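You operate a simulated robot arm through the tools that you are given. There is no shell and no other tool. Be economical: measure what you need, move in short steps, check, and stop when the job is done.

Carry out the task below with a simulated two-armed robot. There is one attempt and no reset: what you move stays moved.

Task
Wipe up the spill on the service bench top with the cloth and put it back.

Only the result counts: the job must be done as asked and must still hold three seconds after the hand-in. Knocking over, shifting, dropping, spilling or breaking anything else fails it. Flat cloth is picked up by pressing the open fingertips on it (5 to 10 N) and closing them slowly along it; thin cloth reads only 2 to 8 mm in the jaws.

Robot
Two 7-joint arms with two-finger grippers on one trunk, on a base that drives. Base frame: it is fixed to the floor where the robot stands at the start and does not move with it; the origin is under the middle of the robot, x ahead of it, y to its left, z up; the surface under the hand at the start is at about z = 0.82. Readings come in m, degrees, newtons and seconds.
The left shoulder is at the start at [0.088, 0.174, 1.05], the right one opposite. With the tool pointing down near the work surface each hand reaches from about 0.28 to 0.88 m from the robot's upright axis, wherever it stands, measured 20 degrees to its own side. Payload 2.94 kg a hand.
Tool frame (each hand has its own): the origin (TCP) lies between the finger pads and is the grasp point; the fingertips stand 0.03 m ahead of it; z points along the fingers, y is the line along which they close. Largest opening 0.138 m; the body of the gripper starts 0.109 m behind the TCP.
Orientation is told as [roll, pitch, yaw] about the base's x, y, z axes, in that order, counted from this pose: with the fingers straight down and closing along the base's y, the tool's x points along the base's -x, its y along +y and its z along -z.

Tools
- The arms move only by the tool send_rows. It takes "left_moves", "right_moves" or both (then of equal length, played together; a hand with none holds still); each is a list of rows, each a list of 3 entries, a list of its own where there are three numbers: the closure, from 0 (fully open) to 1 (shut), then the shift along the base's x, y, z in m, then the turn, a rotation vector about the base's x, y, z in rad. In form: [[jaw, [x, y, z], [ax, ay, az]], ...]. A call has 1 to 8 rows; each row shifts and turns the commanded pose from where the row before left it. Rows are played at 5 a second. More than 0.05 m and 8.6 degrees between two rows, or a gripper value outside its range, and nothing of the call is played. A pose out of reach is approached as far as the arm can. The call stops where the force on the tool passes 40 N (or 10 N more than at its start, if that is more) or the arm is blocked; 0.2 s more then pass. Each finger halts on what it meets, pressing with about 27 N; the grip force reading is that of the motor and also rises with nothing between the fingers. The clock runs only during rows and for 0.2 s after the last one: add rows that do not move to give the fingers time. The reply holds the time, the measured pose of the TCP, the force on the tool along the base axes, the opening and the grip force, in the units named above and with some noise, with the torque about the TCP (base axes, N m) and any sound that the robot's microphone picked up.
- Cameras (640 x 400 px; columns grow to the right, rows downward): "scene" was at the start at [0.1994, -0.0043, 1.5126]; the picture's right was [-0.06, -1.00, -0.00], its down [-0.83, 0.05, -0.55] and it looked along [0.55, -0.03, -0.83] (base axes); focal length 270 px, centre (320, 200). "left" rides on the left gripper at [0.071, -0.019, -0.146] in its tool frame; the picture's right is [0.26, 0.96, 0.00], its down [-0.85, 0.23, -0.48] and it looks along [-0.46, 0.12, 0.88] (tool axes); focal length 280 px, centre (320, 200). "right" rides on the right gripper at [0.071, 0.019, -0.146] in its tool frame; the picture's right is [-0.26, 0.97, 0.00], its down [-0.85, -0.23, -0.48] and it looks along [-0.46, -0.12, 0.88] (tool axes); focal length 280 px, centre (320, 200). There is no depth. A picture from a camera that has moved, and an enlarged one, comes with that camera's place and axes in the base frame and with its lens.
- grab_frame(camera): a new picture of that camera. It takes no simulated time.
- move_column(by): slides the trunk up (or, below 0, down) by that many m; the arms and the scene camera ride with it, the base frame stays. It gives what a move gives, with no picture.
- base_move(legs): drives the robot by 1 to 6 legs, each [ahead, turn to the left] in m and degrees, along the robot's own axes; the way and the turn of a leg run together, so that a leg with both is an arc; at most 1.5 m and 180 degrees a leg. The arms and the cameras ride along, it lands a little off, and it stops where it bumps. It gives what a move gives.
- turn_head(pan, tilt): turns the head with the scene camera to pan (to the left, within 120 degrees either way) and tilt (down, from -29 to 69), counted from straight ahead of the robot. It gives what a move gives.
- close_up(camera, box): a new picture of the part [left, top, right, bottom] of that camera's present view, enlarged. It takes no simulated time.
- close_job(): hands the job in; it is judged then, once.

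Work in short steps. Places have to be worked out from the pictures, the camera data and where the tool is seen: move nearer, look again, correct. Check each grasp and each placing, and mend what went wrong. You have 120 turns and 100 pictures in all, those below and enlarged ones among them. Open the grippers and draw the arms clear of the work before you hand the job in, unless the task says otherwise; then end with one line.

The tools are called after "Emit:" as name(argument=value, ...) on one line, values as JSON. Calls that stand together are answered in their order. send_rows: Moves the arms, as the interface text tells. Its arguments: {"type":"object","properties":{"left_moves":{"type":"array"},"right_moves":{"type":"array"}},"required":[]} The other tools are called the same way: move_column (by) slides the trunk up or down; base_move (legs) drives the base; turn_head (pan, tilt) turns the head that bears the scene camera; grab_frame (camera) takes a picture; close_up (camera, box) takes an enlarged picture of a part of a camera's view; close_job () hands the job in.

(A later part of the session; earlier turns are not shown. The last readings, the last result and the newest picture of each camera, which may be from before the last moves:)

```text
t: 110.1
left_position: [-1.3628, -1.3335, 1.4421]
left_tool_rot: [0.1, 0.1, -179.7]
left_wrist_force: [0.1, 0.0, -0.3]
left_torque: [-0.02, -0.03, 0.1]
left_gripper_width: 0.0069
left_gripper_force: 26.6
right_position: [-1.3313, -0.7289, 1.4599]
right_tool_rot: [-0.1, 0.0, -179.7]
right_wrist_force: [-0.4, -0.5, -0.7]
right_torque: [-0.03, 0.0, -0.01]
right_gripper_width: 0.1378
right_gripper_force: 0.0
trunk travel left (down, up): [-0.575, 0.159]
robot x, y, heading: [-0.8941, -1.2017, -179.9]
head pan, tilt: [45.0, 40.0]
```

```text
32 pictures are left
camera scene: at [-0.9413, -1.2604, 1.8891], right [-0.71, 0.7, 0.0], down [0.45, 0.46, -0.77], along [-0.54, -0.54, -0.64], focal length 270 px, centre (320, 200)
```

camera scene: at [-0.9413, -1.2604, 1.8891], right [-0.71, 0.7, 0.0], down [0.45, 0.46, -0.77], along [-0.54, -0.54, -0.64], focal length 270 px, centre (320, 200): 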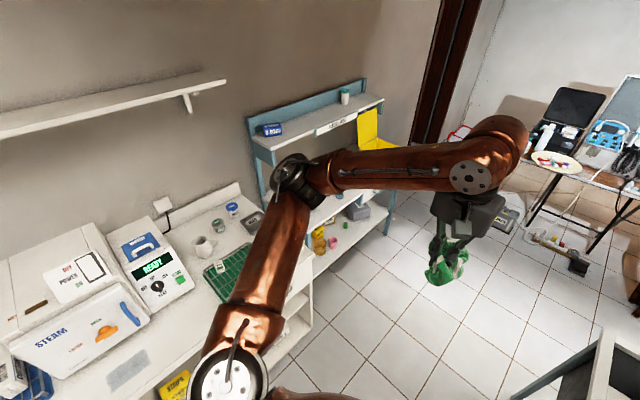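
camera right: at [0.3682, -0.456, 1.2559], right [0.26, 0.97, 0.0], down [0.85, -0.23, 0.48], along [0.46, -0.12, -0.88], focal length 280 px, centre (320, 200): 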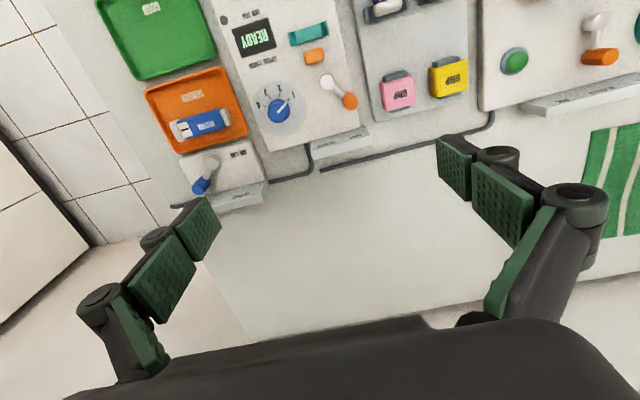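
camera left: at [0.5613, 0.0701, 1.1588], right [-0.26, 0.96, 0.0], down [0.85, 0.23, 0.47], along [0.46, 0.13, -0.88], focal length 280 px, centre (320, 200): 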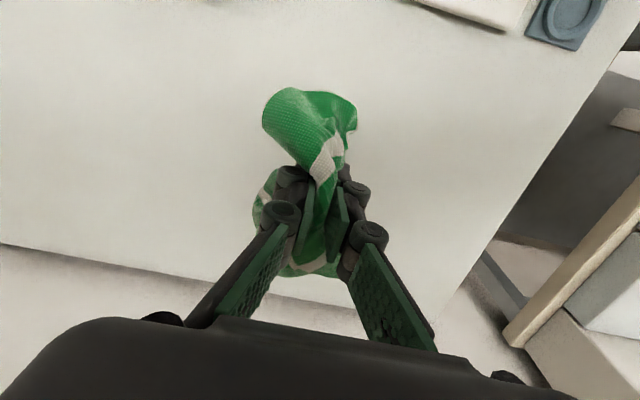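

My arm blocks the bench. I drive on to x≈-1.85 and turn left to face it.

Emit:
base_move(legs=[[0.95, 0], [0, 90]])

Emit:
turn_head(pan=0, tilt=45)

Emit:
grab_frame(camera="scene")

```text
t: 118.8
left_position: [-1.7054, -1.6757, 1.4421]
left_tool_rot: [0.0, 0.1, -89.6]
left_wrist_force: [-0.4, -0.7, 1.2]
left_torque: [-0.02, -0.01, -0.09]
left_gripper_width: 0.0068
left_gripper_force: 27.4
right_position: [-2.3085, -1.6488, 1.4596]
right_tool_rot: [0.1, -0.1, -89.6]
right_wrist_force: [0.0, -0.5, 0.5]
right_torque: [-0.03, 0.0, 0.0]
right_gripper_width: 0.1379
right_gripper_force: 0.1
trunk travel left (down, up): [-0.575, 0.159]
robot x, y, heading: [-1.8378, -1.2078, -89.4]
head pan, tilt: [45.0, 40.0]
```

```text
t: 119.9
left_position: [-1.7049, -1.6757, 1.4411]
left_tool_rot: [0.0, 0.1, -89.6]
left_wrist_force: [-0.7, 0.0, -0.6]
left_torque: [0.0, -0.04, -0.06]
left_gripper_width: 0.007
left_gripper_force: 26.8
right_position: [-2.3083, -1.649, 1.4588]
right_tool_rot: [-0.1, 0.0, -89.6]
right_wrist_force: [0.2, 0.0, 0.1]
right_torque: [0.02, 0.02, 0.04]
right_gripper_width: 0.1381
right_gripper_force: 0.0
trunk travel left (down, up): [-0.575, 0.159]
robot x, y, heading: [-1.8402, -1.2093, -89.7]
head pan, tilt: [0.0, 45.0]
```

```text
31 pictures are left
camera scene: at [-1.8383, -1.2747, 1.8819], right [-1.0, -0.01, 0.0], down [-0.01, 0.71, -0.71], along [0.01, -0.71, -0.71], focal length 270 px, centre (320, 200)
```

scene: 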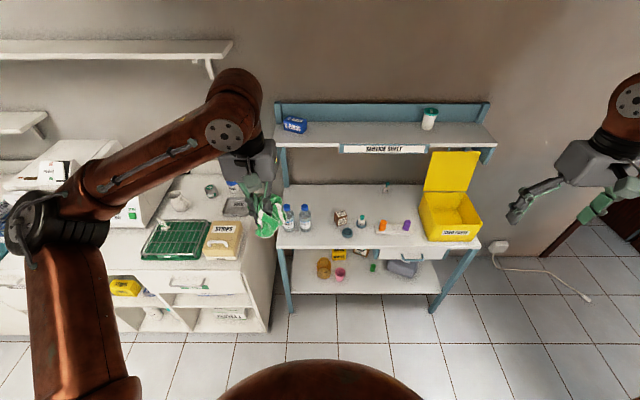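

Emit:
close_up(camera="scene", box=[260, 150, 500, 300])

Emit:
close_up(camera="scene", box=[0, 150, 280, 325])

```text
2.67 times, centred on (380, 225) of scene
camera zoom: at [-1.8383, -1.2747, 1.8819], right [-1.0, -0.01, 0.0], down [-0.01, 0.71, -0.71], along [0.01, -0.71, -0.71], focal length 719 px, centre (160, 133)
```

zoom: 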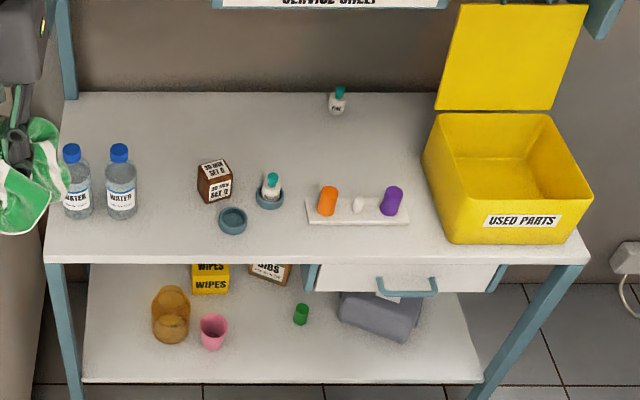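

```text
2.29 times, centred on (140, 238) of scene
camera zoom: at [-1.8383, -1.2747, 1.8819], right [-1.0, -0.01, 0.0], down [-0.01, 0.71, -0.71], along [0.01, -0.71, -0.71], focal length 616 px, centre (731, 114)
```

zoom: 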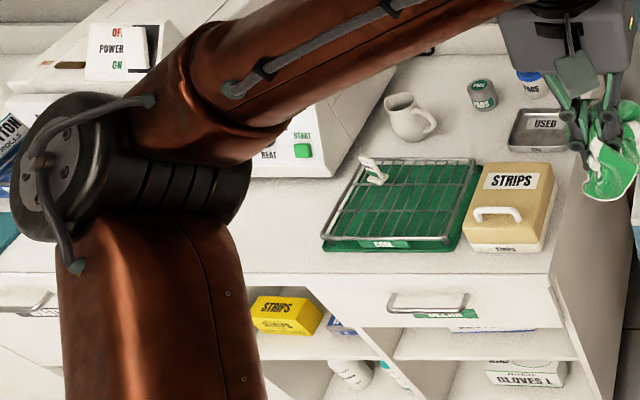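

No spill on this bench either. From here I look at the other stations behind me.

Emit:
turn_head(pan=-120, tilt=30)

Emit:
grab_frame(camera="scene")

Emit:
base_move(legs=[[0, -110]])

Emit:
turn_head(pan=-70, tilt=30)

Emit:
grab_frame(camera="scene")

```text
t: 121.9
left_position: [-1.7056, -1.6759, 1.4412]
left_tool_rot: [-0.1, 0.1, -89.5]
left_wrist_force: [0.0, -1.1, 0.6]
left_torque: [-0.05, 0.0, -0.11]
left_gripper_width: 0.0065
left_gripper_force: 27.2
right_position: [-2.3091, -1.6488, 1.4592]
right_tool_rot: [-0.1, 0.0, -89.6]
right_wrist_force: [-0.3, -0.6, 0.6]
right_torque: [0.0, -0.01, 0.0]
right_gripper_width: 0.138
right_gripper_force: 0.2
trunk travel left (down, up): [-0.575, 0.159]
robot x, y, heading: [-1.8347, -1.2103, -89.5]
head pan, tilt: [-120.0, 30.0]
```

```text
28 pictures are left
camera scene: at [-1.9179, -1.1488, 1.9045], right [0.49, 0.87, 0.0], down [0.44, -0.25, -0.87], along [-0.75, 0.43, -0.5], focal length 270 px, centre (320, 200)
```

scene: 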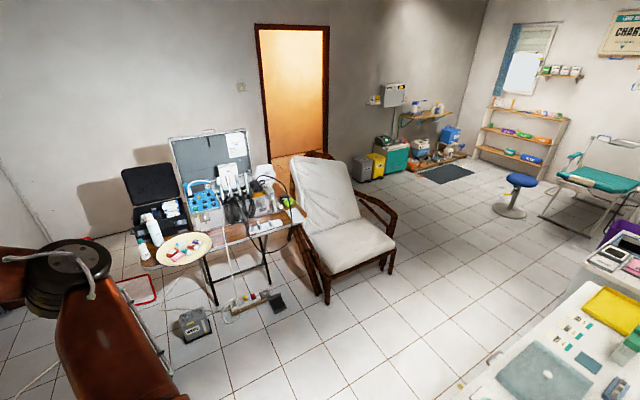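

```text
t: 126.9
left_position: [-2.321, -1.1787, 1.442]
left_tool_rot: [0.0, 0.1, 161.0]
left_wrist_force: [-0.5, 0.0, -0.2]
left_torque: [0.01, -0.03, 0.05]
left_gripper_width: 0.0066
left_gripper_force: 26.7
right_position: [-2.094, -0.6185, 1.4592]
right_tool_rot: [-0.1, 0.0, 161.0]
right_wrist_force: [-0.1, 0.2, -0.4]
right_torque: [-0.01, 0.03, 0.01]
right_gripper_width: 0.1379
right_gripper_force: 0.1
trunk travel left (down, up): [-0.575, 0.159]
robot x, y, heading: [-1.8389, -1.21, 161.0]
head pan, tilt: [-120.0, 30.0]
```

```text
t: 128.1
left_position: [-2.3205, -1.1774, 1.441]
left_tool_rot: [-0.1, 0.1, 160.9]
left_wrist_force: [0.7, -0.8, 0.2]
left_torque: [0.0, 0.03, 0.06]
left_gripper_width: 0.0067
left_gripper_force: 26.5
right_position: [-2.0947, -0.6185, 1.46]
right_tool_rot: [0.0, 0.0, 160.9]
right_wrist_force: [0.2, 0.5, 0.1]
right_torque: [0.02, 0.02, -0.02]
right_gripper_width: 0.1379
right_gripper_force: 0.0
trunk travel left (down, up): [-0.575, 0.159]
robot x, y, heading: [-1.8369, -1.2069, 161.0]
head pan, tilt: [-70.0, 30.0]
```

```text
27 pictures are left
camera scene: at [-1.8261, -1.1216, 1.9045], right [1.0, 0.01, 0.0], down [0.01, -0.5, -0.87], along [-0.01, 0.87, -0.5], focal length 270 px, centre (320, 200)
```

scene: 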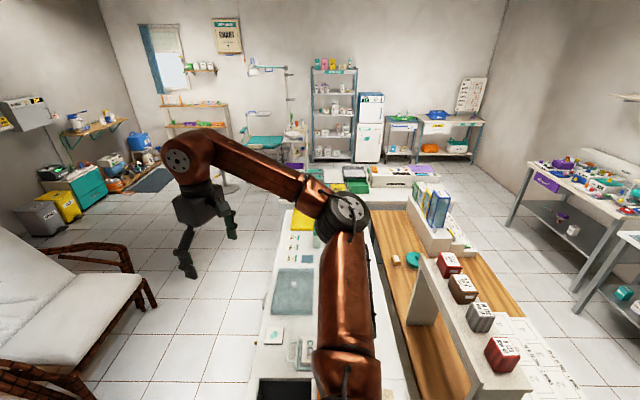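

Nothing there either. The cloth's own bench is the handpiece service bench, so the spill must be near-invisible there; I return and inspect its top from close range.

Emit:
base_move(legs=[[0, -161], [1.52, 0]])

```text
refused: 1.52 is not a number from -1.5 to 1.5
```

Shorten the leg.

Emit:
base_move(legs=[[0, -161], [1.5, 0], [0, 90], [1.2, 0], [0, -90]])

Emit:
turn_head(pan=0, tilt=35)

Emit:
grab_frame(camera="scene")

```text
t: 155.4
left_position: [0.1398, 0.1267, 1.442]
left_tool_rot: [0.1, 0.1, 0.3]
left_wrist_force: [0.6, -0.6, -0.1]
left_torque: [-0.06, -0.01, 0.03]
left_gripper_width: 0.0059
left_gripper_force: 23.2
right_position: [0.1115, -0.4761, 1.4594]
right_tool_rot: [0.0, 0.0, 0.4]
right_wrist_force: [0.0, 0.9, -0.5]
right_torque: [-0.02, 0.03, 0.0]
right_gripper_width: 0.1379
right_gripper_force: 0.1
trunk travel left (down, up): [-0.575, 0.159]
robot x, y, heading: [-0.3221, -0.0018, 0.3]
head pan, tilt: [-70.0, 30.0]
```

```text
t: 156.8
left_position: [0.1394, 0.1265, 1.4427]
left_tool_rot: [0.1, 0.0, 0.3]
left_wrist_force: [-0.4, 0.9, -1.3]
left_torque: [-0.03, -0.01, 0.03]
left_gripper_width: 0.0074
left_gripper_force: 27.5
right_position: [0.1126, -0.4765, 1.459]
right_tool_rot: [0.0, 0.0, 0.3]
right_wrist_force: [0.3, -0.5, -0.1]
right_torque: [0.01, 0.02, 0.02]
right_gripper_width: 0.1378
right_gripper_force: 0.1
trunk travel left (down, up): [-0.575, 0.159]
robot x, y, heading: [-0.3256, -0.0088, 0.3]
head pan, tilt: [0.0, 35.0]
```

```text
26 pictures are left
camera scene: at [-0.2538, -0.0027, 1.8967], right [0.0, -1.0, 0.0], down [-0.57, 0.0, -0.82], along [0.82, 0.0, -0.57], focal length 270 px, centre (320, 200)
```

scene: 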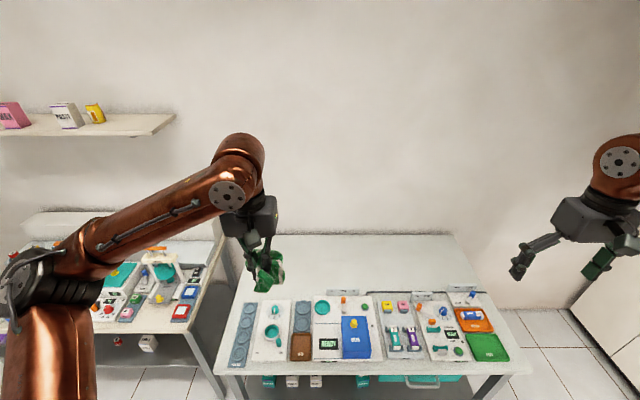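

Unshaded grazing view now; zoom on the bench top in halves.

Emit:
close_up(camera="scene", box=[290, 225, 480, 344])

Emit:
close_up(camera="scene", box=[360, 225, 480, 300])

Emit:
close_up(camera="scene", box=[210, 280, 370, 380])

```text
3.36 times, centred on (385, 284) of scene
camera zoom: at [-0.2538, -0.0027, 1.8967], right [0.0, -1.0, 0.0], down [-0.57, 0.0, -0.82], along [0.82, 0.0, -0.57], focal length 906 px, centre (102, -84)
```

zoom: 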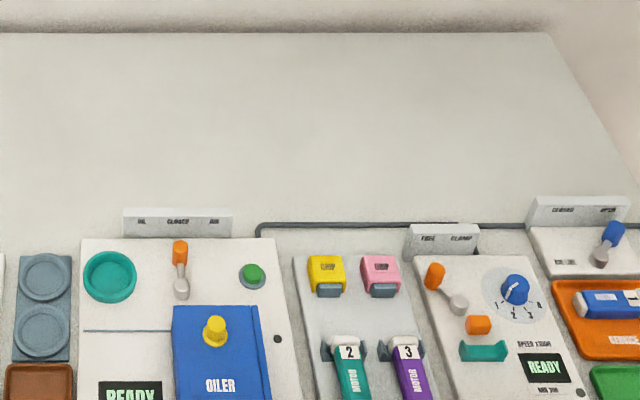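

```text
5.33 times, centred on (420, 262) of scene
camera zoom: at [-0.2538, -0.0027, 1.8967], right [0.0, -1.0, 0.0], down [-0.57, 0.0, -0.82], along [0.82, 0.0, -0.57], focal length 1437 px, centre (-213, -133)
```

zoom: 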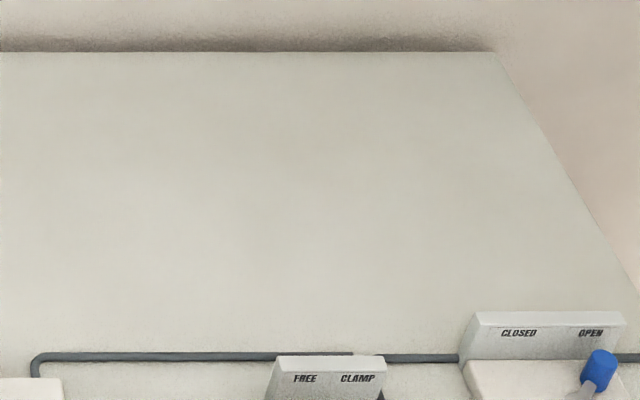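

```text
4.00 times, centred on (290, 330) of scene
camera zoom: at [-0.2538, -0.0027, 1.8967], right [0.0, -1.0, 0.0], down [-0.57, 0.0, -0.82], along [0.82, 0.0, -0.57], focal length 1078 px, centre (440, -320)
```

zoom: 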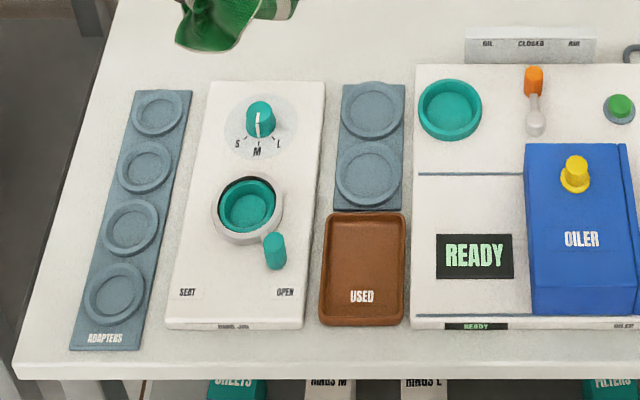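

This top is definitely clean to the eye. The left neighbour bench was partly hidden by my arm; I'll look at it from another spot: turn left and use head.

Emit:
base_move(legs=[[0, 60]])

Emit:
turn_head(pan=-10, tilt=35)

Emit:
grab_frame(camera="scene")

```text
t: 159.8
left_position: [-0.207, 0.4661, 1.4429]
left_tool_rot: [0.0, 0.0, 60.2]
left_wrist_force: [0.1, -0.6, -0.9]
left_torque: [-0.04, 0.0, -0.02]
left_gripper_width: 0.007
left_gripper_force: 26.4
right_position: [0.3013, 0.1394, 1.4605]
right_tool_rot: [0.0, 0.0, 60.3]
right_wrist_force: [-0.9, -0.1, -0.6]
right_torque: [-0.02, 0.0, -0.02]
right_gripper_width: 0.138
right_gripper_force: 0.1
trunk travel left (down, up): [-0.575, 0.159]
robot x, y, heading: [-0.3291, -0.0045, 60.2]
head pan, tilt: [0.0, 35.0]
```

```text
t: 160.6
left_position: [-0.2058, 0.4659, 1.4412]
left_tool_rot: [0.0, 0.1, 60.3]
left_wrist_force: [0.1, 0.9, 2.0]
left_torque: [-0.02, -0.06, -0.03]
left_gripper_width: 0.0059
left_gripper_force: 23.3
right_position: [0.3022, 0.1398, 1.4595]
right_tool_rot: [0.0, -0.1, 60.3]
right_wrist_force: [0.5, 0.3, -0.3]
right_torque: [0.02, 0.0, -0.01]
right_gripper_width: 0.138
right_gripper_force: 0.1
trunk travel left (down, up): [-0.575, 0.159]
robot x, y, heading: [-0.3233, -0.0047, 60.3]
head pan, tilt: [-10.0, 35.0]
```

```text
22 pictures are left
camera scene: at [-0.2783, 0.0528, 1.8967], right [0.77, -0.64, 0.0], down [-0.37, -0.44, -0.82], along [0.52, 0.63, -0.57], focal length 270 px, centre (320, 200)
```

scene: 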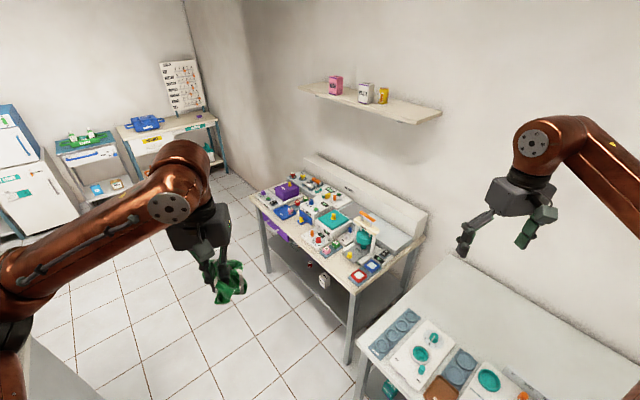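

Emit:
close_up(camera="scene", box=[245, 150, 437, 270])

Emit:
close_up(camera="scene", box=[350, 250, 590, 400])

```text
3.33 times, centred on (341, 210) of scene
camera zoom: at [-0.2783, 0.0528, 1.8967], right [0.77, -0.64, 0.0], down [-0.37, -0.44, -0.82], along [0.52, 0.63, -0.57], focal length 898 px, centre (250, 167)
```

zoom: 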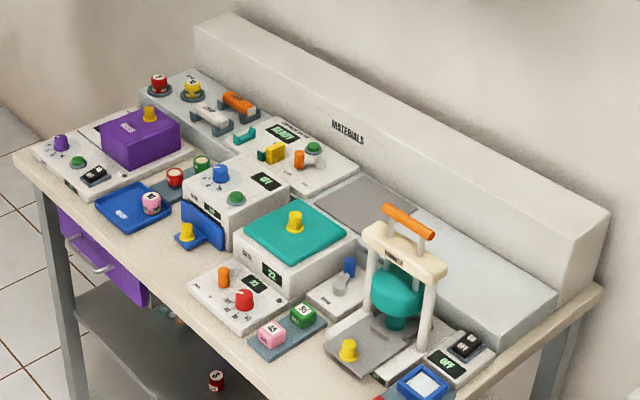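

```text
2.67 times, centred on (470, 325) of scene
camera zoom: at [-0.2783, 0.0528, 1.8967], right [0.77, -0.64, 0.0], down [-0.37, -0.44, -0.82], along [0.52, 0.63, -0.57], focal length 719 px, centre (-80, -133)
```

zoom: 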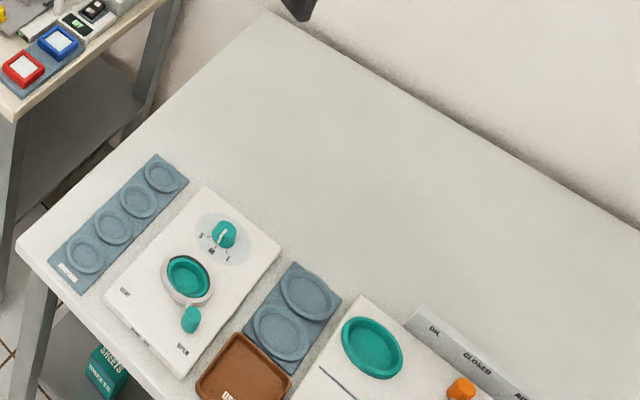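

The neighbour is a materials bench. So I conclude the spill is colourless on the cloth's own bench and will wipe its whole open top. Return to the start stance.

Emit:
base_move(legs=[[0, -60.2], [0.34, 0]])

Emit:
move_column(by=-0.35)

Emit:
turn_head(pan=-5, tilt=50)

Emit:
grab_frame(camera="scene")

```text
t: 165.4
left_position: [0.4791, 0.1221, 1.4415]
left_tool_rot: [0.1, 0.1, -0.1]
left_wrist_force: [0.6, 0.7, -0.9]
left_torque: [0.0, 0.0, -0.01]
left_gripper_width: 0.0062
left_gripper_force: 24.0
right_position: [0.4464, -0.4805, 1.4599]
right_tool_rot: [-0.1, 0.0, -0.3]
right_wrist_force: [-1.1, 0.4, -0.5]
right_torque: [0.01, 0.01, 0.04]
right_gripper_width: 0.1381
right_gripper_force: 0.1
trunk travel left (down, up): [-0.575, 0.159]
robot x, y, heading: [0.01, -0.0034, -0.1]
head pan, tilt: [-10.0, 35.0]
```

```text
t: 168.9
left_position: [0.4795, 0.1221, 1.0924]
left_tool_rot: [0.0, 0.1, -0.3]
left_wrist_force: [-0.5, -0.3, 3.1]
left_torque: [-0.04, 0.01, 0.06]
left_gripper_width: 0.0054
left_gripper_force: 23.6
right_position: [0.4464, -0.4797, 1.1087]
right_tool_rot: [0.0, 0.0, -0.3]
right_wrist_force: [-0.2, 0.0, -0.1]
right_torque: [-0.03, 0.03, 0.03]
right_gripper_width: 0.138
right_gripper_force: 0.2
trunk travel left (down, up): [-0.225, 0.509]
robot x, y, heading: [0.0086, -0.0051, -0.1]
head pan, tilt: [-10.0, 35.0]
```

```text
t: 169.6
left_position: [0.4807, 0.1209, 1.092]
left_tool_rot: [0.0, 0.1, -0.1]
left_wrist_force: [0.8, 0.0, -1.2]
left_torque: [0.02, 0.0, 0.01]
left_gripper_width: 0.007
left_gripper_force: 27.4
right_position: [0.4457, -0.4806, 1.1093]
right_tool_rot: [-0.1, 0.0, -0.3]
right_wrist_force: [0.2, -0.7, -0.8]
right_torque: [0.04, -0.02, -0.02]
right_gripper_width: 0.1381
right_gripper_force: 0.0
trunk travel left (down, up): [-0.225, 0.509]
robot x, y, heading: [0.0111, -0.0121, -0.3]
head pan, tilt: [-5.0, 50.0]
```

```text
19 pictures are left
camera scene: at [0.2174, -0.0117, 1.521], right [-0.09, -1.0, 0.0], down [-0.76, 0.07, -0.64], along [0.64, -0.06, -0.77], focal length 270 px, centre (320, 200)
```

scene: 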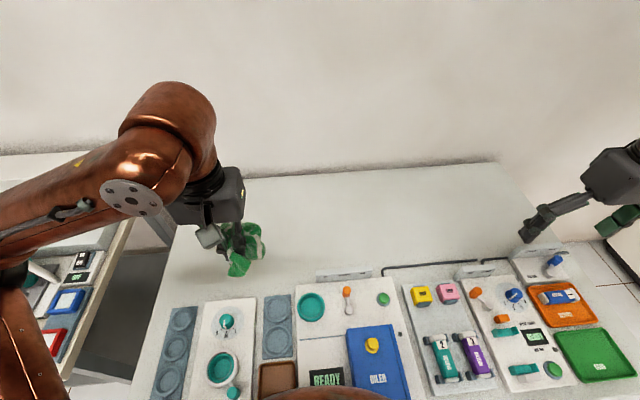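

Begin: move the wad to the left-front of the open area (0.62, 0.30) and lower until it presses lightly.

Emit:
send_rows(left_moves=[[1, [0.0175, 0.0225, -0.02], [0, 0, 0]], [1, [0.0175, 0.0225, -0.02], [0, 0, 0]], [1, [0.0175, 0.0225, -0.02], [0, 0, 0]], [1, [0.0175, 0.0225, -0.02], [0, 0, 0]], [1, [0.0175, 0.0225, -0.02], [0, 0, 0]], [1, [0.0175, 0.0225, -0.02], [0, 0, 0]], [1, [0.0175, 0.0225, -0.02], [0, 0, 0]], [1, [0.0175, 0.0225, -0.02], [0, 0, 0]]])

Emit:
send_rows(left_moves=[[1, [0, 0, -0.03], [0, 0, 0]], [1, [0, 0, -0.03], [0, 0, 0]], [1, [0, 0, -0.02], [0, 0, 0]], [1, [0, 0, -0.01], [0, 0, 0]], [1, [0, 0, -0.004], [0, 0, 0]], [1, [0, 0, 0], [0, 0, 0]]])

Emit:
grab_frame(camera="left")

```text
t: 171.4
left_position: [0.6203, 0.3027, 0.9315]
left_tool_rot: [0.0, 0.1, -0.3]
left_wrist_force: [0.2, -1.0, -0.3]
left_torque: [0.03, 0.01, 0.04]
left_gripper_width: 0.0071
left_gripper_force: 30.2
right_position: [0.4476, -0.4812, 1.1095]
right_tool_rot: [0.0, 0.1, -0.3]
right_wrist_force: [-1.3, -0.2, -0.4]
right_torque: [-0.03, 0.01, -0.02]
right_gripper_width: 0.1382
right_gripper_force: 0.0
trunk travel left (down, up): [-0.225, 0.509]
robot x, y, heading: [0.0125, -0.004, -0.3]
head pan, tilt: [-5.0, 50.0]
```

```text
t: 172.8
left_position: [0.6194, 0.3026, 0.8382]
left_tool_rot: [0.0, 0.0, -0.2]
left_wrist_force: [-1.3, 0.1, -0.2]
left_torque: [-0.01, 0.01, -0.02]
left_gripper_width: 0.0067
left_gripper_force: 24.3
right_position: [0.4446, -0.4814, 1.1104]
right_tool_rot: [0.0, 0.0, -0.3]
right_wrist_force: [-0.4, 0.6, 0.7]
right_torque: [0.03, 0.02, -0.03]
right_gripper_width: 0.138
right_gripper_force: 0.0
trunk travel left (down, up): [-0.225, 0.509]
robot x, y, heading: [0.0107, -0.0036, -0.2]
head pan, tilt: [-5.0, 50.0]
```

```text
18 pictures are left
camera left: at [0.5496, 0.282, 0.9844], right [-0.26, 0.97, 0.0], down [0.85, 0.23, 0.48], along [0.46, 0.12, -0.88], focal length 280 px, centre (320, 200)
```

left: 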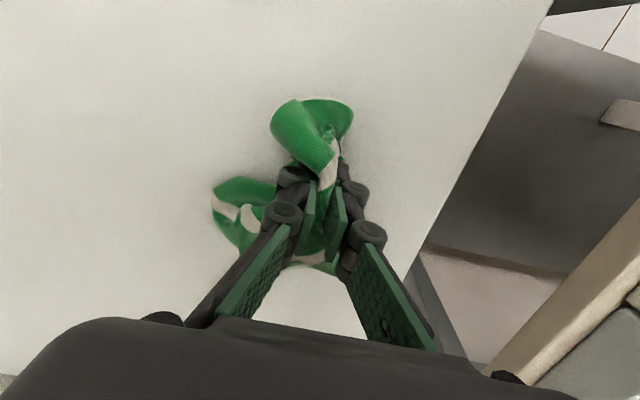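

The wad touches; I press slightly and sweep right in passes along y: first pass at x≈0.60.

Emit:
send_rows(left_moves=[[1, [-0.02, 0.02, -0.004], [0, 0, 0]], [1, [0, 0, -0.002], [0, 0, 0]], [1, [0, -0.04, 0], [0, 0, 0]], [1, [0, -0.04, 0], [0, 0, 0]], [1, [0, -0.04, 0], [0, 0, 0]], [1, [0, -0.04, 0], [0, 0, 0]], [1, [0, -0.04, 0], [0, 0, 0]]])

Emit:
grab_frame(camera="left")

```text
t: 174.4
left_position: [0.5984, 0.1199, 0.8337]
left_tool_rot: [0.1, 0.1, -0.3]
left_wrist_force: [-0.5, 1.2, 9.1]
left_torque: [0.03, 0.06, 0.0]
left_gripper_width: 0.0062
left_gripper_force: 27.1
right_position: [0.445, -0.4823, 1.1096]
right_tool_rot: [0.2, 0.0, -0.2]
right_wrist_force: [-0.1, 0.1, 0.5]
right_torque: [0.02, 0.01, 0.0]
right_gripper_width: 0.1382
right_gripper_force: 0.2
trunk travel left (down, up): [-0.225, 0.509]
robot x, y, heading: [0.0134, -0.0066, -0.5]
head pan, tilt: [-5.0, 50.0]
```

```text
17 pictures are left
camera left: at [0.5282, 0.0996, 0.9791], right [-0.26, 0.97, 0.0], down [0.85, 0.23, 0.48], along [0.46, 0.12, -0.88], focal length 280 px, centre (320, 200)
```

left: 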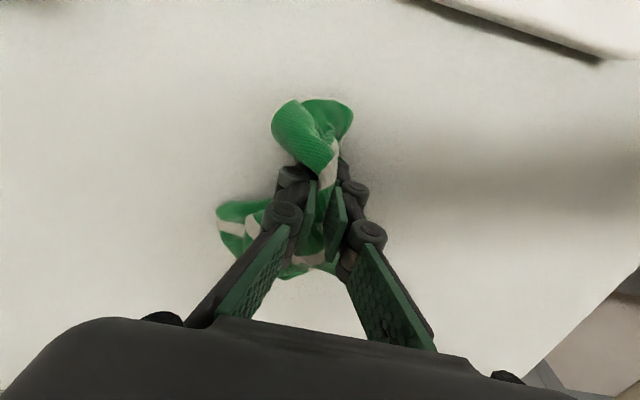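

Pressing 9 N with the cloth in place. Continue the passes.

Emit:
send_rows(left_moves=[[1, [0, -0.04, 0], [0, 0, 0]], [1, [0, -0.04, 0], [0, 0, 0]], [1, [0, -0.04, 0], [0, 0, 0]], [1, [0, -0.04, 0], [0, 0, 0]], [1, [0, -0.04, 0], [0, 0, 0]], [1, [0, -0.04, 0], [0, 0, 0]], [1, [0, -0.04, 0], [0, 0, 0]], [1, [0, -0.03, 0], [0, 0, 0]]])

Emit:
send_rows(left_moves=[[1, [0.035, 0, 0], [0, 0, 0]], [1, [0.035, 0, 0], [0, 0, 0]], [1, [0, 0.045, 0], [0, 0, 0]], [1, [0, 0.045, 0], [0, 0, 0]], [1, [0, 0.045, 0], [0, 0, 0]], [1, [0, 0.045, 0], [0, 0, 0]], [1, [0, 0.045, 0], [0, 0, 0]], [1, [0, 0.045, 0], [0, 0, 0]]])

Emit:
send_rows(left_moves=[[1, [0, 0.045, 0], [0, 0, 0]], [1, [0, 0.045, 0], [0, 0, 0]], [1, [0, 0.045, 0], [0, 0, 0]], [1, [0, 0.045, 0], [0, 0, 0]], [1, [0, 0.045, 0], [0, 0, 0]], [1, [0, 0.02, 0], [0, 0, 0]], [1, [0.035, 0, 0], [0, 0, 0]], [1, [0.035, 0, 0], [0, 0, 0]]])

```text
t: 176.2
left_position: [0.5984, -0.1891, 0.8323]
left_tool_rot: [0.1, 0.1, -0.3]
left_wrist_force: [-1.8, 2.2, 15.7]
left_torque: [0.08, 0.12, 0.0]
left_gripper_width: 0.0062
left_gripper_force: 26.9
right_position: [0.4443, -0.4815, 1.1102]
right_tool_rot: [0.0, -0.1, -0.2]
right_wrist_force: [-0.7, -0.4, 0.4]
right_torque: [0.03, -0.01, -0.02]
right_gripper_width: 0.1381
right_gripper_force: 0.1
trunk travel left (down, up): [-0.225, 0.509]
robot x, y, heading: [0.014, -0.0058, -0.1]
head pan, tilt: [-5.0, 50.0]
```

```text
t: 178.0
left_position: [0.6702, 0.0839, 0.8328]
left_tool_rot: [0.0, 0.0, -0.2]
left_wrist_force: [1.4, 0.9, 7.7]
left_torque: [-0.01, -0.02, 0.0]
left_gripper_width: 0.0059
left_gripper_force: 27.0
right_position: [0.4453, -0.4798, 1.1103]
right_tool_rot: [0.1, 0.0, -0.2]
right_wrist_force: [0.6, 0.6, 0.5]
right_torque: [-0.04, -0.02, -0.02]
right_gripper_width: 0.1378
right_gripper_force: 0.1
trunk travel left (down, up): [-0.225, 0.509]
robot x, y, heading: [0.0118, -0.0041, -0.4]
head pan, tilt: [-5.0, 50.0]
```

```text
t: 179.8
left_position: [0.7382, 0.3269, 0.8328]
left_tool_rot: [0.2, 0.0, -0.3]
left_wrist_force: [-0.7, -0.4, 7.6]
left_torque: [-0.06, 0.07, 0.01]
left_gripper_width: 0.0063
left_gripper_force: 26.6
right_position: [0.4455, -0.4808, 1.1094]
right_tool_rot: [0.0, 0.0, -0.2]
right_wrist_force: [-0.3, -0.3, -0.4]
right_torque: [0.02, -0.02, 0.0]
right_gripper_width: 0.1384
right_gripper_force: 0.1
trunk travel left (down, up): [-0.225, 0.509]
robot x, y, heading: [0.0092, -0.0026, -0.2]
head pan, tilt: [-5.0, 50.0]
```

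Forces fine. Third and fourth passes (x≈0.74, 0.80).

Emit:
send_rows(left_moves=[[1, [0, -0.045, 0], [0, 0, 0]], [1, [0, -0.045, 0], [0, 0, 0]], [1, [0, -0.045, 0], [0, 0, 0]], [1, [0, -0.045, 0], [0, 0, 0]], [1, [0, -0.045, 0], [0, 0, 0]], [1, [0, -0.045, 0], [0, 0, 0]], [1, [0, -0.045, 0], [0, 0, 0]], [1, [0, -0.045, 0], [0, 0, 0]]])

Emit:
send_rows(left_moves=[[1, [0, -0.045, 0], [0, 0, 0]], [1, [0, -0.045, 0], [0, 0, 0]], [1, [0, -0.04, 0], [0, 0, 0]], [1, [0, 0.045, 0], [0, 0, 0]], [1, [0, 0.045, 0], [0, 0, 0]], [1, [0.03, 0.02, 0], [0, 0, 0]], [1, [0.035, 0.02, 0], [0, 0, 0]]])

Emit:
send_rows(left_moves=[[1, [0, 0.045, 0], [0, 0, 0]], [1, [0, 0.045, 0], [0, 0, 0]], [1, [0, 0.045, 0], [0, 0, 0]], [1, [0, 0.045, 0], [0, 0, 0]], [1, [0, 0.045, 0], [0, 0, 0]], [1, [0, 0.045, 0], [0, 0, 0]], [1, [0, 0.045, 0], [0, 0, 0]], [1, [0, 0.045, 0], [0, 0, 0]]])

Emit:
grab_frame(camera="scene")

```text
t: 181.6
left_position: [0.7393, -0.0349, 0.8322]
left_tool_rot: [0.1, 0.0, -0.3]
left_wrist_force: [-2.9, -0.4, 13.7]
left_torque: [0.03, 0.14, -0.01]
left_gripper_width: 0.0065
left_gripper_force: 26.5
right_position: [0.4446, -0.4829, 1.1093]
right_tool_rot: [0.1, 0.0, -0.3]
right_wrist_force: [0.0, -1.0, -0.1]
right_torque: [0.05, -0.01, 0.03]
right_gripper_width: 0.1381
right_gripper_force: 0.2
trunk travel left (down, up): [-0.225, 0.509]
robot x, y, heading: [0.0135, -0.0028, 0.2]
head pan, tilt: [-5.0, 50.0]
```

```text
t: 183.2
left_position: [0.8032, -0.032, 0.8324]
left_tool_rot: [0.0, 0.0, -0.3]
left_wrist_force: [0.1, -1.0, 4.0]
left_torque: [-0.1, -0.01, -0.01]
left_gripper_width: 0.0065
left_gripper_force: 27.1
right_position: [0.446, -0.48, 1.1115]
right_tool_rot: [-0.2, 0.0, -0.1]
right_wrist_force: [-0.6, 0.8, 1.1]
right_torque: [-0.05, 0.02, -0.01]
right_gripper_width: 0.1381
right_gripper_force: 0.0
trunk travel left (down, up): [-0.225, 0.509]
robot x, y, heading: [0.0123, -0.001, -0.2]
head pan, tilt: [-5.0, 50.0]
```

```text
t: 185.0
left_position: [0.8045, 0.326, 0.8319]
left_tool_rot: [0.0, 0.0, -0.3]
left_wrist_force: [-0.3, -0.2, 8.4]
left_torque: [-0.02, 0.0, 0.03]
left_gripper_width: 0.0063
left_gripper_force: 26.9
right_position: [0.444, -0.4804, 1.11]
right_tool_rot: [0.0, 0.1, -0.2]
right_wrist_force: [-0.4, 0.4, 0.0]
right_torque: [-0.01, -0.04, 0.0]
right_gripper_width: 0.138
right_gripper_force: 0.1
trunk travel left (down, up): [-0.225, 0.509]
robot x, y, heading: [0.0117, -0.0022, -0.5]
head pan, tilt: [-5.0, 50.0]
```

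```text
16 pictures are left
camera scene: at [0.2161, -0.0114, 1.5212], right [-0.09, -1.0, 0.0], down [-0.76, 0.07, -0.64], along [0.64, -0.06, -0.77], focal length 270 px, centre (320, 200)
```

scene: 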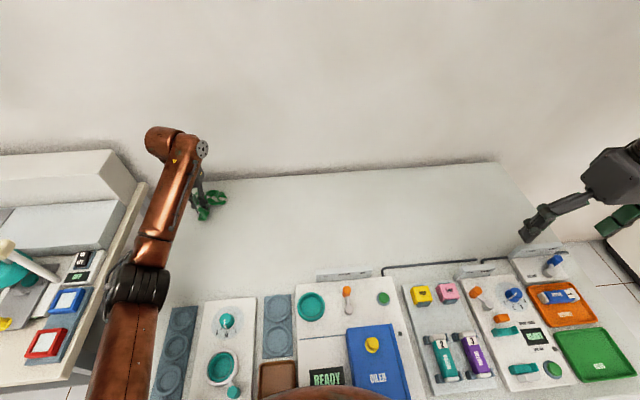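

Do a last pass at the back (x≈0.84), then lift and tuck for a shift of the stance to the right.

Emit:
send_rows(left_moves=[[1, [0.038, 0, 0], [0, 0, 0]], [1, [0, -0.045, 0], [0, 0, 0]], [1, [0, -0.045, 0], [0, 0, 0]], [1, [0, -0.045, 0], [0, 0, 0]], [1, [0, -0.045, 0], [0, 0, 0]], [1, [0, -0.045, 0], [0, 0, 0]], [1, [0, -0.045, 0], [0, 0, 0]], [1, [-0.02, -0.04, 0], [0, 0, 0]]])

Emit:
send_rows(left_moves=[[1, [0, 0, 0.045], [0, 0, 0]], [1, [0, 0, 0.045], [0, 0, 0]], [1, [0, 0, 0.045], [0, 0, 0]], [1, [-0.03, 0, 0.038], [0, 0, 0]], [1, [-0.03, 0.01, 0.038], [0, 0, 0]], [1, [-0.04, 0.01, 0.02], [0, 0, 0]], [1, [-0.045, 0.01, 0], [0, 0, 0]], [1, [-0.045, 0.01, 0], [0, 0, 0]]])

Emit:
base_move(legs=[[-0.2, 0], [0, -90], [0.5, 0], [0, 90], [0.2, 0]])

Emit:
turn_head(pan=10, tilt=50)

Emit:
grab_frame(camera="scene")

```text
t: 186.8
left_position: [0.8225, 0.0274, 0.8327]
left_tool_rot: [0.1, 0.1, -0.2]
left_wrist_force: [-0.3, -2.3, 8.0]
left_torque: [-0.05, 0.09, 0.03]
left_gripper_width: 0.0065
left_gripper_force: 25.9
left hand out of reach, approached as far as the arm can: row 7, 8
right_position: [0.446, -0.4819, 1.1092]
right_tool_rot: [0.2, 0.0, -0.4]
right_wrist_force: [0.2, 0.3, -0.1]
right_torque: [0.02, 0.08, -0.04]
right_gripper_width: 0.1379
right_gripper_force: 0.1
trunk travel left (down, up): [-0.225, 0.509]
robot x, y, heading: [0.0118, -0.0038, -0.4]
head pan, tilt: [-5.0, 50.0]
```

```text
t: 188.6
left_position: [0.8011, 0.0298, 0.9877]
left_tool_rot: [0.1, 0.1, -0.3]
left_wrist_force: [-0.2, 1.2, -0.4]
left_torque: [-0.02, -0.02, 0.02]
left_gripper_width: 0.0075
left_gripper_force: 30.3
left hand out of reach, approached as far as the arm can: row 3, 4, 5, 6, 7, 8
right_position: [0.4467, -0.482, 1.1093]
right_tool_rot: [0.0, 0.0, -0.2]
right_wrist_force: [-0.2, 0.3, 0.7]
right_torque: [0.01, 0.03, -0.07]
right_gripper_width: 0.1378
right_gripper_force: 0.0
trunk travel left (down, up): [-0.225, 0.509]
robot x, y, heading: [0.0108, -0.0003, -0.3]
head pan, tilt: [-5.0, 50.0]
```

```text
t: 189.9
left_position: [0.6751, -0.1272, 1.1196]
left_tool_rot: [2.9, -18.5, -25.2]
left_wrist_force: [-1.2, -12.0, -12.3]
left_torque: [0.69, -0.33, 0.23]
left_gripper_width: 0.0064
left_gripper_force: 24.9
right_position: [0.3022, -0.4584, 1.1064]
right_tool_rot: [0.0, -5.3, -1.8]
right_wrist_force: [-5.9, -3.4, 1.4]
right_torque: [0.46, -0.65, 0.06]
right_gripper_width: 0.1376
right_gripper_force: 0.1
trunk travel left (down, up): [-0.225, 0.509]
robot x, y, heading: [-0.1066, -0.0084, -0.7]
head pan, tilt: [-5.0, 50.0]
stopped in leg 1: the robot was blocked; the commanded pose is now the measured one
```

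```text
t: 190.7
left_position: [0.6333, -0.1477, 1.1742]
left_tool_rot: [9.0, -23.0, -28.3]
left_wrist_force: [-4.6, 2.0, -1.7]
left_torque: [-0.09, -0.46, 0.01]
left_gripper_width: 0.0059
left_gripper_force: 29.2
right_position: [0.2676, -0.4704, 1.1128]
right_tool_rot: [1.9, -8.8, -2.6]
right_wrist_force: [-4.2, -0.7, 2.4]
right_torque: [0.11, -0.44, 0.04]
right_gripper_width: 0.1377
right_gripper_force: 0.0
trunk travel left (down, up): [-0.225, 0.509]
robot x, y, heading: [-0.1079, -0.004, -0.9]
head pan, tilt: [10.0, 50.0]
```

```text
15 pictures are left
camera scene: at [0.0787, 0.0047, 1.5239], right [0.16, -0.99, 0.0], down [-0.75, -0.12, -0.65], along [0.64, 0.1, -0.76], focal length 270 px, centre (320, 200)
```

scene: 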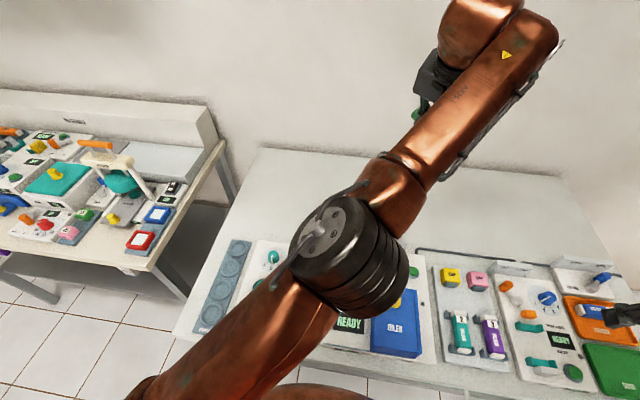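

The arm swung into an odd pose with the elbow inward and the base stopped. I read the present state before recovering.

Emit:
send_rows(left_moves=[[1, [0, 0, 0], [0, 0, 0]], [1, [0, 0, 0], [0, 0, 0]]])

Emit:
grab_frame(camera="right")

```text
t: 191.0
left_position: [0.6964, -0.119, 1.1319]
left_tool_rot: [5.9, -19.0, -23.3]
left_wrist_force: [3.5, 3.8, 5.5]
left_torque: [0.27, 0.35, 0.12]
left_gripper_width: 0.0051
left_gripper_force: 24.6
right_position: [0.3224, -0.4646, 1.1006]
right_tool_rot: [1.1, -5.8, -1.9]
right_wrist_force: [-0.5, -0.1, 0.7]
right_torque: [0.03, -0.09, -0.03]
right_gripper_width: 0.1378
right_gripper_force: 0.0
trunk travel left (down, up): [-0.225, 0.509]
robot x, y, heading: [-0.1066, -0.0035, -0.8]
head pan, tilt: [10.0, 50.0]
stopped in row 1 (left hand): the arm was blocked; the commanded pose is now the measured one
```

```text
14 pictures are left
camera right: at [0.2371, -0.446, 1.2387], right [0.29, 0.96, 0.05], down [0.79, -0.27, 0.56], along [0.54, -0.12, -0.83], focal length 280 px, centre (320, 200)
```

right: 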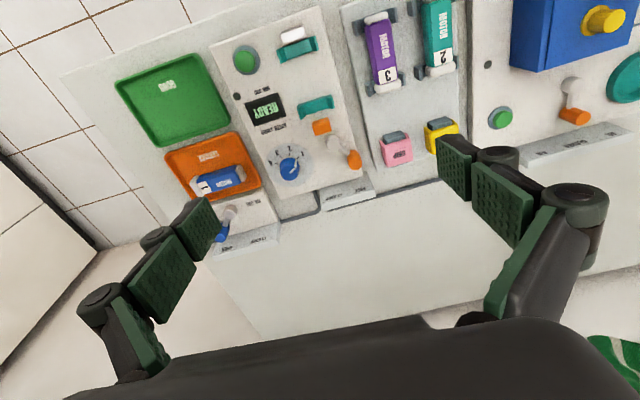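

The elbow may be touching something; raising the column lifts everything clear of the bench.

Emit:
move_column(by=0.15)

Emit:
send_rows(left_moves=[[1, [0, 0.02, 0.0], [0, 0, 0]], [1, [0, 0.02, 0], [0, 0, 0]], [1, [0, 0.02, 0], [0, 0, 0]]])

Emit:
grab_frame(camera="scene")

```text
t: 191.5
left_position: [0.6855, -0.1604, 1.2851]
left_tool_rot: [1.7, -33.8, -22.6]
left_wrist_force: [2.6, -0.4, 0.2]
left_torque: [0.0, 0.19, -0.07]
left_gripper_width: 0.0066
left_gripper_force: 25.0
right_position: [0.2759, -0.4524, 1.1362]
right_tool_rot: [3.5, -16.9, -2.6]
right_wrist_force: [-1.7, 0.0, 3.7]
right_torque: [-0.04, -0.13, -0.03]
right_gripper_width: 0.138
right_gripper_force: 0.1
trunk travel left (down, up): [-0.237, 0.497]
robot x, y, heading: [-0.1064, -0.0061, -0.8]
head pan, tilt: [10.0, 50.0]
stopped: the arm was blocked; the commanded pose is now the measured one
```

```text
t: 191.8
left_position: [0.5702, -0.1786, 1.397]
left_tool_rot: [3.7, -44.7, -25.8]
left_wrist_force: [-3.5, 4.2, -5.9]
left_torque: [-0.41, -0.75, -0.15]
left_gripper_width: 0.0066
left_gripper_force: 24.8
left hand out of reach, approached as far as the arm can: row 1
right_position: [0.1921, -0.4463, 1.1554]
right_tool_rot: [5.2, -23.9, -3.0]
right_wrist_force: [-4.4, 0.0, -2.7]
right_torque: [0.02, -0.6, -0.04]
right_gripper_width: 0.1377
right_gripper_force: 0.0
trunk travel left (down, up): [-0.237, 0.497]
robot x, y, heading: [-0.1067, -0.0043, -0.7]
head pan, tilt: [10.0, 50.0]
stopped in row 1 (left hand): the arm was blocked; the commanded pose is now the measured one
```

```text
13 pictures are left
camera scene: at [0.0677, 0.0082, 1.5374], right [0.16, -0.99, 0.0], down [-0.75, -0.12, -0.65], along [0.64, 0.1, -0.76], focal length 270 px, centre (320, 200)
```

scene: 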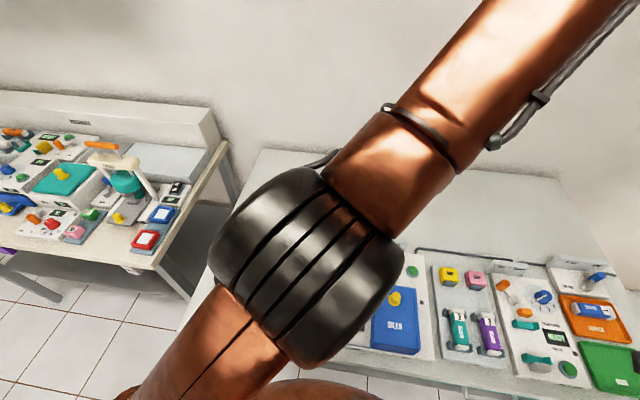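

Both arms are drifting after each stop. I hold still with the right arm's zero rows to see whether it settles.

Emit:
send_rows(right_moves=[[0, [0, 0, 0], [0, 0, 0]], [0, [0, 0, 0], [0, 0, 0]]])

Emit:
send_rows(left_moves=[[1, [0.01, 0.01, 0], [0, 0, 0]], [1, [0.0, 0.01, 0], [0, 0, 0]]])

```text
t: 192.3
left_position: [0.6754, -0.1682, 1.2746]
left_tool_rot: [2.8, -31.7, -23.5]
left_wrist_force: [0.7, 0.6, 0.0]
left_torque: [-0.1, 0.06, -0.03]
left_gripper_width: 0.0059
left_gripper_force: 24.0
right_position: [0.2642, -0.4535, 1.132]
right_tool_rot: [3.2, -16.1, -2.3]
right_wrist_force: [-3.4, 1.1, -0.1]
right_torque: [-0.02, -0.24, -0.01]
right_gripper_width: 0.1379
right_gripper_force: 0.1
trunk travel left (down, up): [-0.237, 0.497]
robot x, y, heading: [-0.107, -0.0041, -1.0]
head pan, tilt: [10.0, 50.0]
stopped in row 2 (left hand): the arm was blocked; the commanded pose is now the measured one
```

```text
t: 192.9
left_position: [0.5625, -0.2154, 1.2491]
left_tool_rot: [13.3, -22.7, -34.5]
left_wrist_force: [-6.4, -6.3, 9.7]
left_torque: [0.48, -0.04, 0.3]
left_gripper_width: 0.0069
left_gripper_force: 29.6
right_position: [0.1632, -0.4451, 1.156]
right_tool_rot: [9.2, -33.1, -5.7]
right_wrist_force: [2.3, -2.9, 0.5]
right_torque: [0.45, 0.3, 0.12]
right_gripper_width: 0.1376
right_gripper_force: 0.1
trunk travel left (down, up): [-0.237, 0.497]
robot x, y, heading: [-0.1054, -0.0026, -1.1]
head pan, tilt: [10.0, 50.0]
stopped in row 2 (right hand): the arm was blocked; the commanded pose is now the measured one
```

I need to see what the arms touch; one look down with the head.

Emit:
turn_head(pan=-25, tilt=50)

Emit:
grab_frame(camera="scene")

```text
t: 193.9
left_position: [0.5546, -0.1958, 1.2753]
left_tool_rot: [10.5, -27.7, -30.2]
left_wrist_force: [1.6, -3.1, -1.5]
left_torque: [0.18, 0.13, 0.07]
left_gripper_width: 0.007
left_gripper_force: 30.3
right_position: [0.1521, -0.4509, 1.1537]
right_tool_rot: [7.4, -30.5, -4.1]
right_wrist_force: [0.6, 0.3, -0.2]
right_torque: [-0.01, 0.11, 0.01]
right_gripper_width: 0.1379
right_gripper_force: 0.1
trunk travel left (down, up): [-0.237, 0.497]
robot x, y, heading: [-0.1094, -0.0075, -0.6]
head pan, tilt: [-25.0, 50.0]
```

```text
12 pictures are left
camera scene: at [0.0838, -0.0634, 1.5338], right [-0.44, -0.9, -0.01], down [-0.69, 0.34, -0.64], along [0.58, -0.27, -0.77], focal length 270 px, centre (320, 200)
```

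scene: 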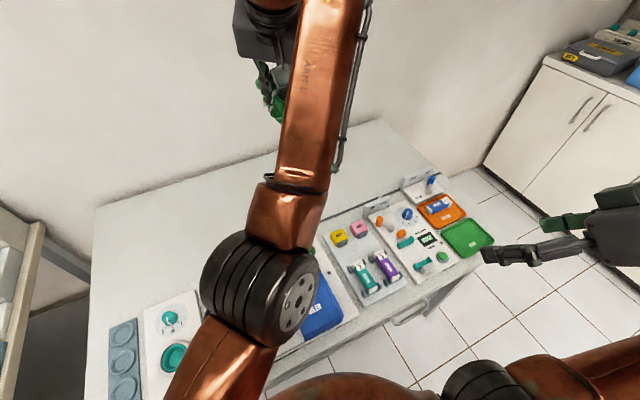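

It has settled, nothing on the bench is moved, and the cloth is still held. I bring the left hand to the left in small steps to unfold the elbow.

Emit:
send_rows(left_moves=[[1, [0.0, 0.02, 0.0], [0, 0, 0]], [1, [0, 0.03, 0], [0, 0, 0]], [1, [0, 0.03, 0], [0, 0, 0]], [1, [0, 0.03, 0], [0, 0, 0]], [1, [0, 0.03, 0], [0, 0, 0]], [1, [0, 0.03, 0], [0, 0, 0]]])

```text
t: 194.3
left_position: [0.5733, -0.1422, 1.2886]
left_tool_rot: [7.4, -30.7, -27.8]
left_wrist_force: [0.7, -2.0, -2.3]
left_torque: [0.18, 0.02, 0.06]
left_gripper_width: 0.0071
left_gripper_force: 27.9
right_position: [0.1563, -0.4248, 1.157]
right_tool_rot: [3.4, -27.1, -2.5]
right_wrist_force: [2.0, -1.0, -1.2]
right_torque: [0.17, 0.1, 0.08]
right_gripper_width: 0.1381
right_gripper_force: 0.1
trunk travel left (down, up): [-0.237, 0.497]
robot x, y, heading: [-0.1089, -0.0078, -0.8]
head pan, tilt: [-25.0, 50.0]
stopped in row 1 (left hand): the arm was blocked; the commanded pose is now the measured one
```

It progressed some; repeat in small calls.

Emit:
send_rows(left_moves=[[1, [0.0, 0.005, 0.0], [0, 0, 0]], [1, [0, 0.01, 0], [0, 0, 0]], [1, [0, 0.01, 0], [0, 0, 0]]])

Emit:
send_rows(left_moves=[[1, [0.0, 0.005, 0.005], [0, 0, 0]], [1, [0, 0.01, 0], [0, 0, 0]], [1, [0, 0.01, 0], [0, 0, 0]]])

Emit:
send_rows(left_moves=[[1, [0.0, 0.03, 0.0], [0, 0, 0]], [1, [0, 0.03, 0], [0, 0, 0]], [1, [0, 0.03, 0], [0, 0, 0]]])

```text
t: 195.1
left_position: [0.5664, -0.1196, 1.2936]
left_tool_rot: [8.0, -31.1, -28.0]
left_wrist_force: [-0.6, 1.0, 0.3]
left_torque: [-0.11, 0.03, -0.05]
left_gripper_width: 0.0072
left_gripper_force: 30.3
right_position: [0.1525, -0.4265, 1.1594]
right_tool_rot: [3.9, -28.1, -2.1]
right_wrist_force: [0.3, 0.6, 0.3]
right_torque: [-0.1, 0.05, -0.04]
right_gripper_width: 0.1378
right_gripper_force: 0.0
trunk travel left (down, up): [-0.237, 0.497]
robot x, y, heading: [-0.1116, -0.0057, -0.9]
head pan, tilt: [-25.0, 50.0]
```

```text
t: 195.9
left_position: [0.566, -0.1055, 1.2961]
left_tool_rot: [8.5, -30.8, -28.5]
left_wrist_force: [0.0, -0.2, 0.1]
left_torque: [0.08, -0.01, 0.05]
left_gripper_width: 0.0059
left_gripper_force: 28.8
right_position: [0.1531, -0.4343, 1.1563]
right_tool_rot: [4.4, -28.0, -2.6]
right_wrist_force: [-0.2, -0.9, -0.7]
right_torque: [0.02, -0.01, 0.04]
right_gripper_width: 0.138
right_gripper_force: 0.1
trunk travel left (down, up): [-0.237, 0.497]
robot x, y, heading: [-0.111, -0.0051, -1.0]
head pan, tilt: [-25.0, 50.0]
```

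```text
t: 196.7
left_position: [0.5671, -0.012, 1.2965]
left_tool_rot: [8.4, -30.8, -28.2]
left_wrist_force: [-1.8, -0.2, 0.7]
left_torque: [0.01, 0.03, 0.0]
left_gripper_width: 0.0053
left_gripper_force: 26.5
right_position: [0.1526, -0.4331, 1.1573]
right_tool_rot: [4.2, -28.0, -2.3]
right_wrist_force: [-0.3, 0.4, -1.1]
right_torque: [-0.01, 0.0, -0.01]
right_gripper_width: 0.1379
right_gripper_force: 0.1
trunk travel left (down, up): [-0.237, 0.497]
robot x, y, heading: [-0.1077, -0.0049, -0.9]
head pan, tilt: [-25.0, 50.0]
```

Free again. I move further left and unwind the wrist tilt.

Emit:
send_rows(left_moves=[[1, [0, 0.025, 0], [0, 0, 0.123]], [1, [0, 0.025, 0], [0, 0, 0.123]], [1, [0, 0.025, 0], [0, 0, 0.123]], [1, [0, 0.025, 0], [0, 0, 0.123]], [1, [0, 0.025, 0], [0, 0.134, 0]], [1, [0, 0.025, 0], [0, 0.134, 0]], [1, [0, 0.025, 0], [0, 0.134, 0]], [1, [0, 0.025, 0], [0, 0.134, 0]]])

Emit:
turn_head(pan=5, tilt=50)

Emit:
grab_frame(camera="scene")

```text
t: 198.5
left_position: [0.5535, 0.191, 1.2744]
left_tool_rot: [8.5, -0.3, 0.0]
left_wrist_force: [0.1, -0.4, -1.0]
left_torque: [0.02, 0.07, -0.02]
left_gripper_width: 0.0067
left_gripper_force: 25.7
left hand out of reach, approached as far as the arm can: row 8
right_position: [0.1546, -0.4343, 1.1557]
right_tool_rot: [4.3, -27.7, -2.5]
right_wrist_force: [1.4, -1.1, -0.5]
right_torque: [0.08, 0.05, 0.02]
right_gripper_width: 0.138
right_gripper_force: 0.1
trunk travel left (down, up): [-0.237, 0.497]
robot x, y, heading: [-0.1058, -0.0051, -1.1]
head pan, tilt: [-25.0, 50.0]
```

```text
t: 199.4
left_position: [0.5504, 0.1912, 1.2741]
left_tool_rot: [8.5, -0.5, 0.0]
left_wrist_force: [-0.6, -0.2, 1.4]
left_torque: [0.05, 0.0, 0.02]
left_gripper_width: 0.0057
left_gripper_force: 23.0
right_position: [0.1528, -0.4339, 1.1567]
right_tool_rot: [4.3, -28.0, -2.5]
right_wrist_force: [-0.2, -0.5, -0.3]
right_torque: [-0.01, 0.03, 0.02]
right_gripper_width: 0.138
right_gripper_force: 0.0
trunk travel left (down, up): [-0.237, 0.497]
robot x, y, heading: [-0.1084, -0.0043, -0.9]
head pan, tilt: [5.0, 50.0]
```

```text
11 pictures are left
camera scene: at [0.0864, -0.0013, 1.5339], right [0.07, -1.0, 0.0], down [-0.76, -0.05, -0.64], along [0.64, 0.05, -0.77], focal length 270 px, centre (320, 200)
```

scene: 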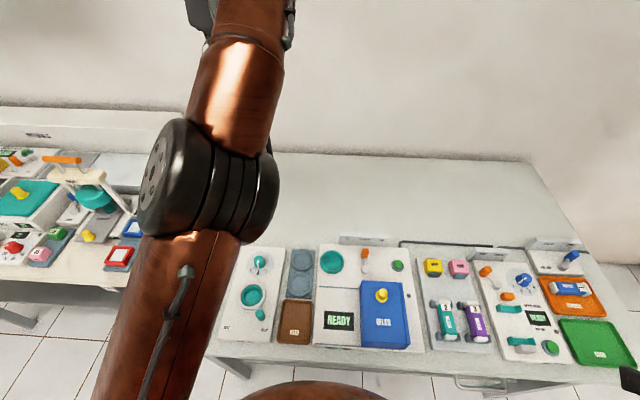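

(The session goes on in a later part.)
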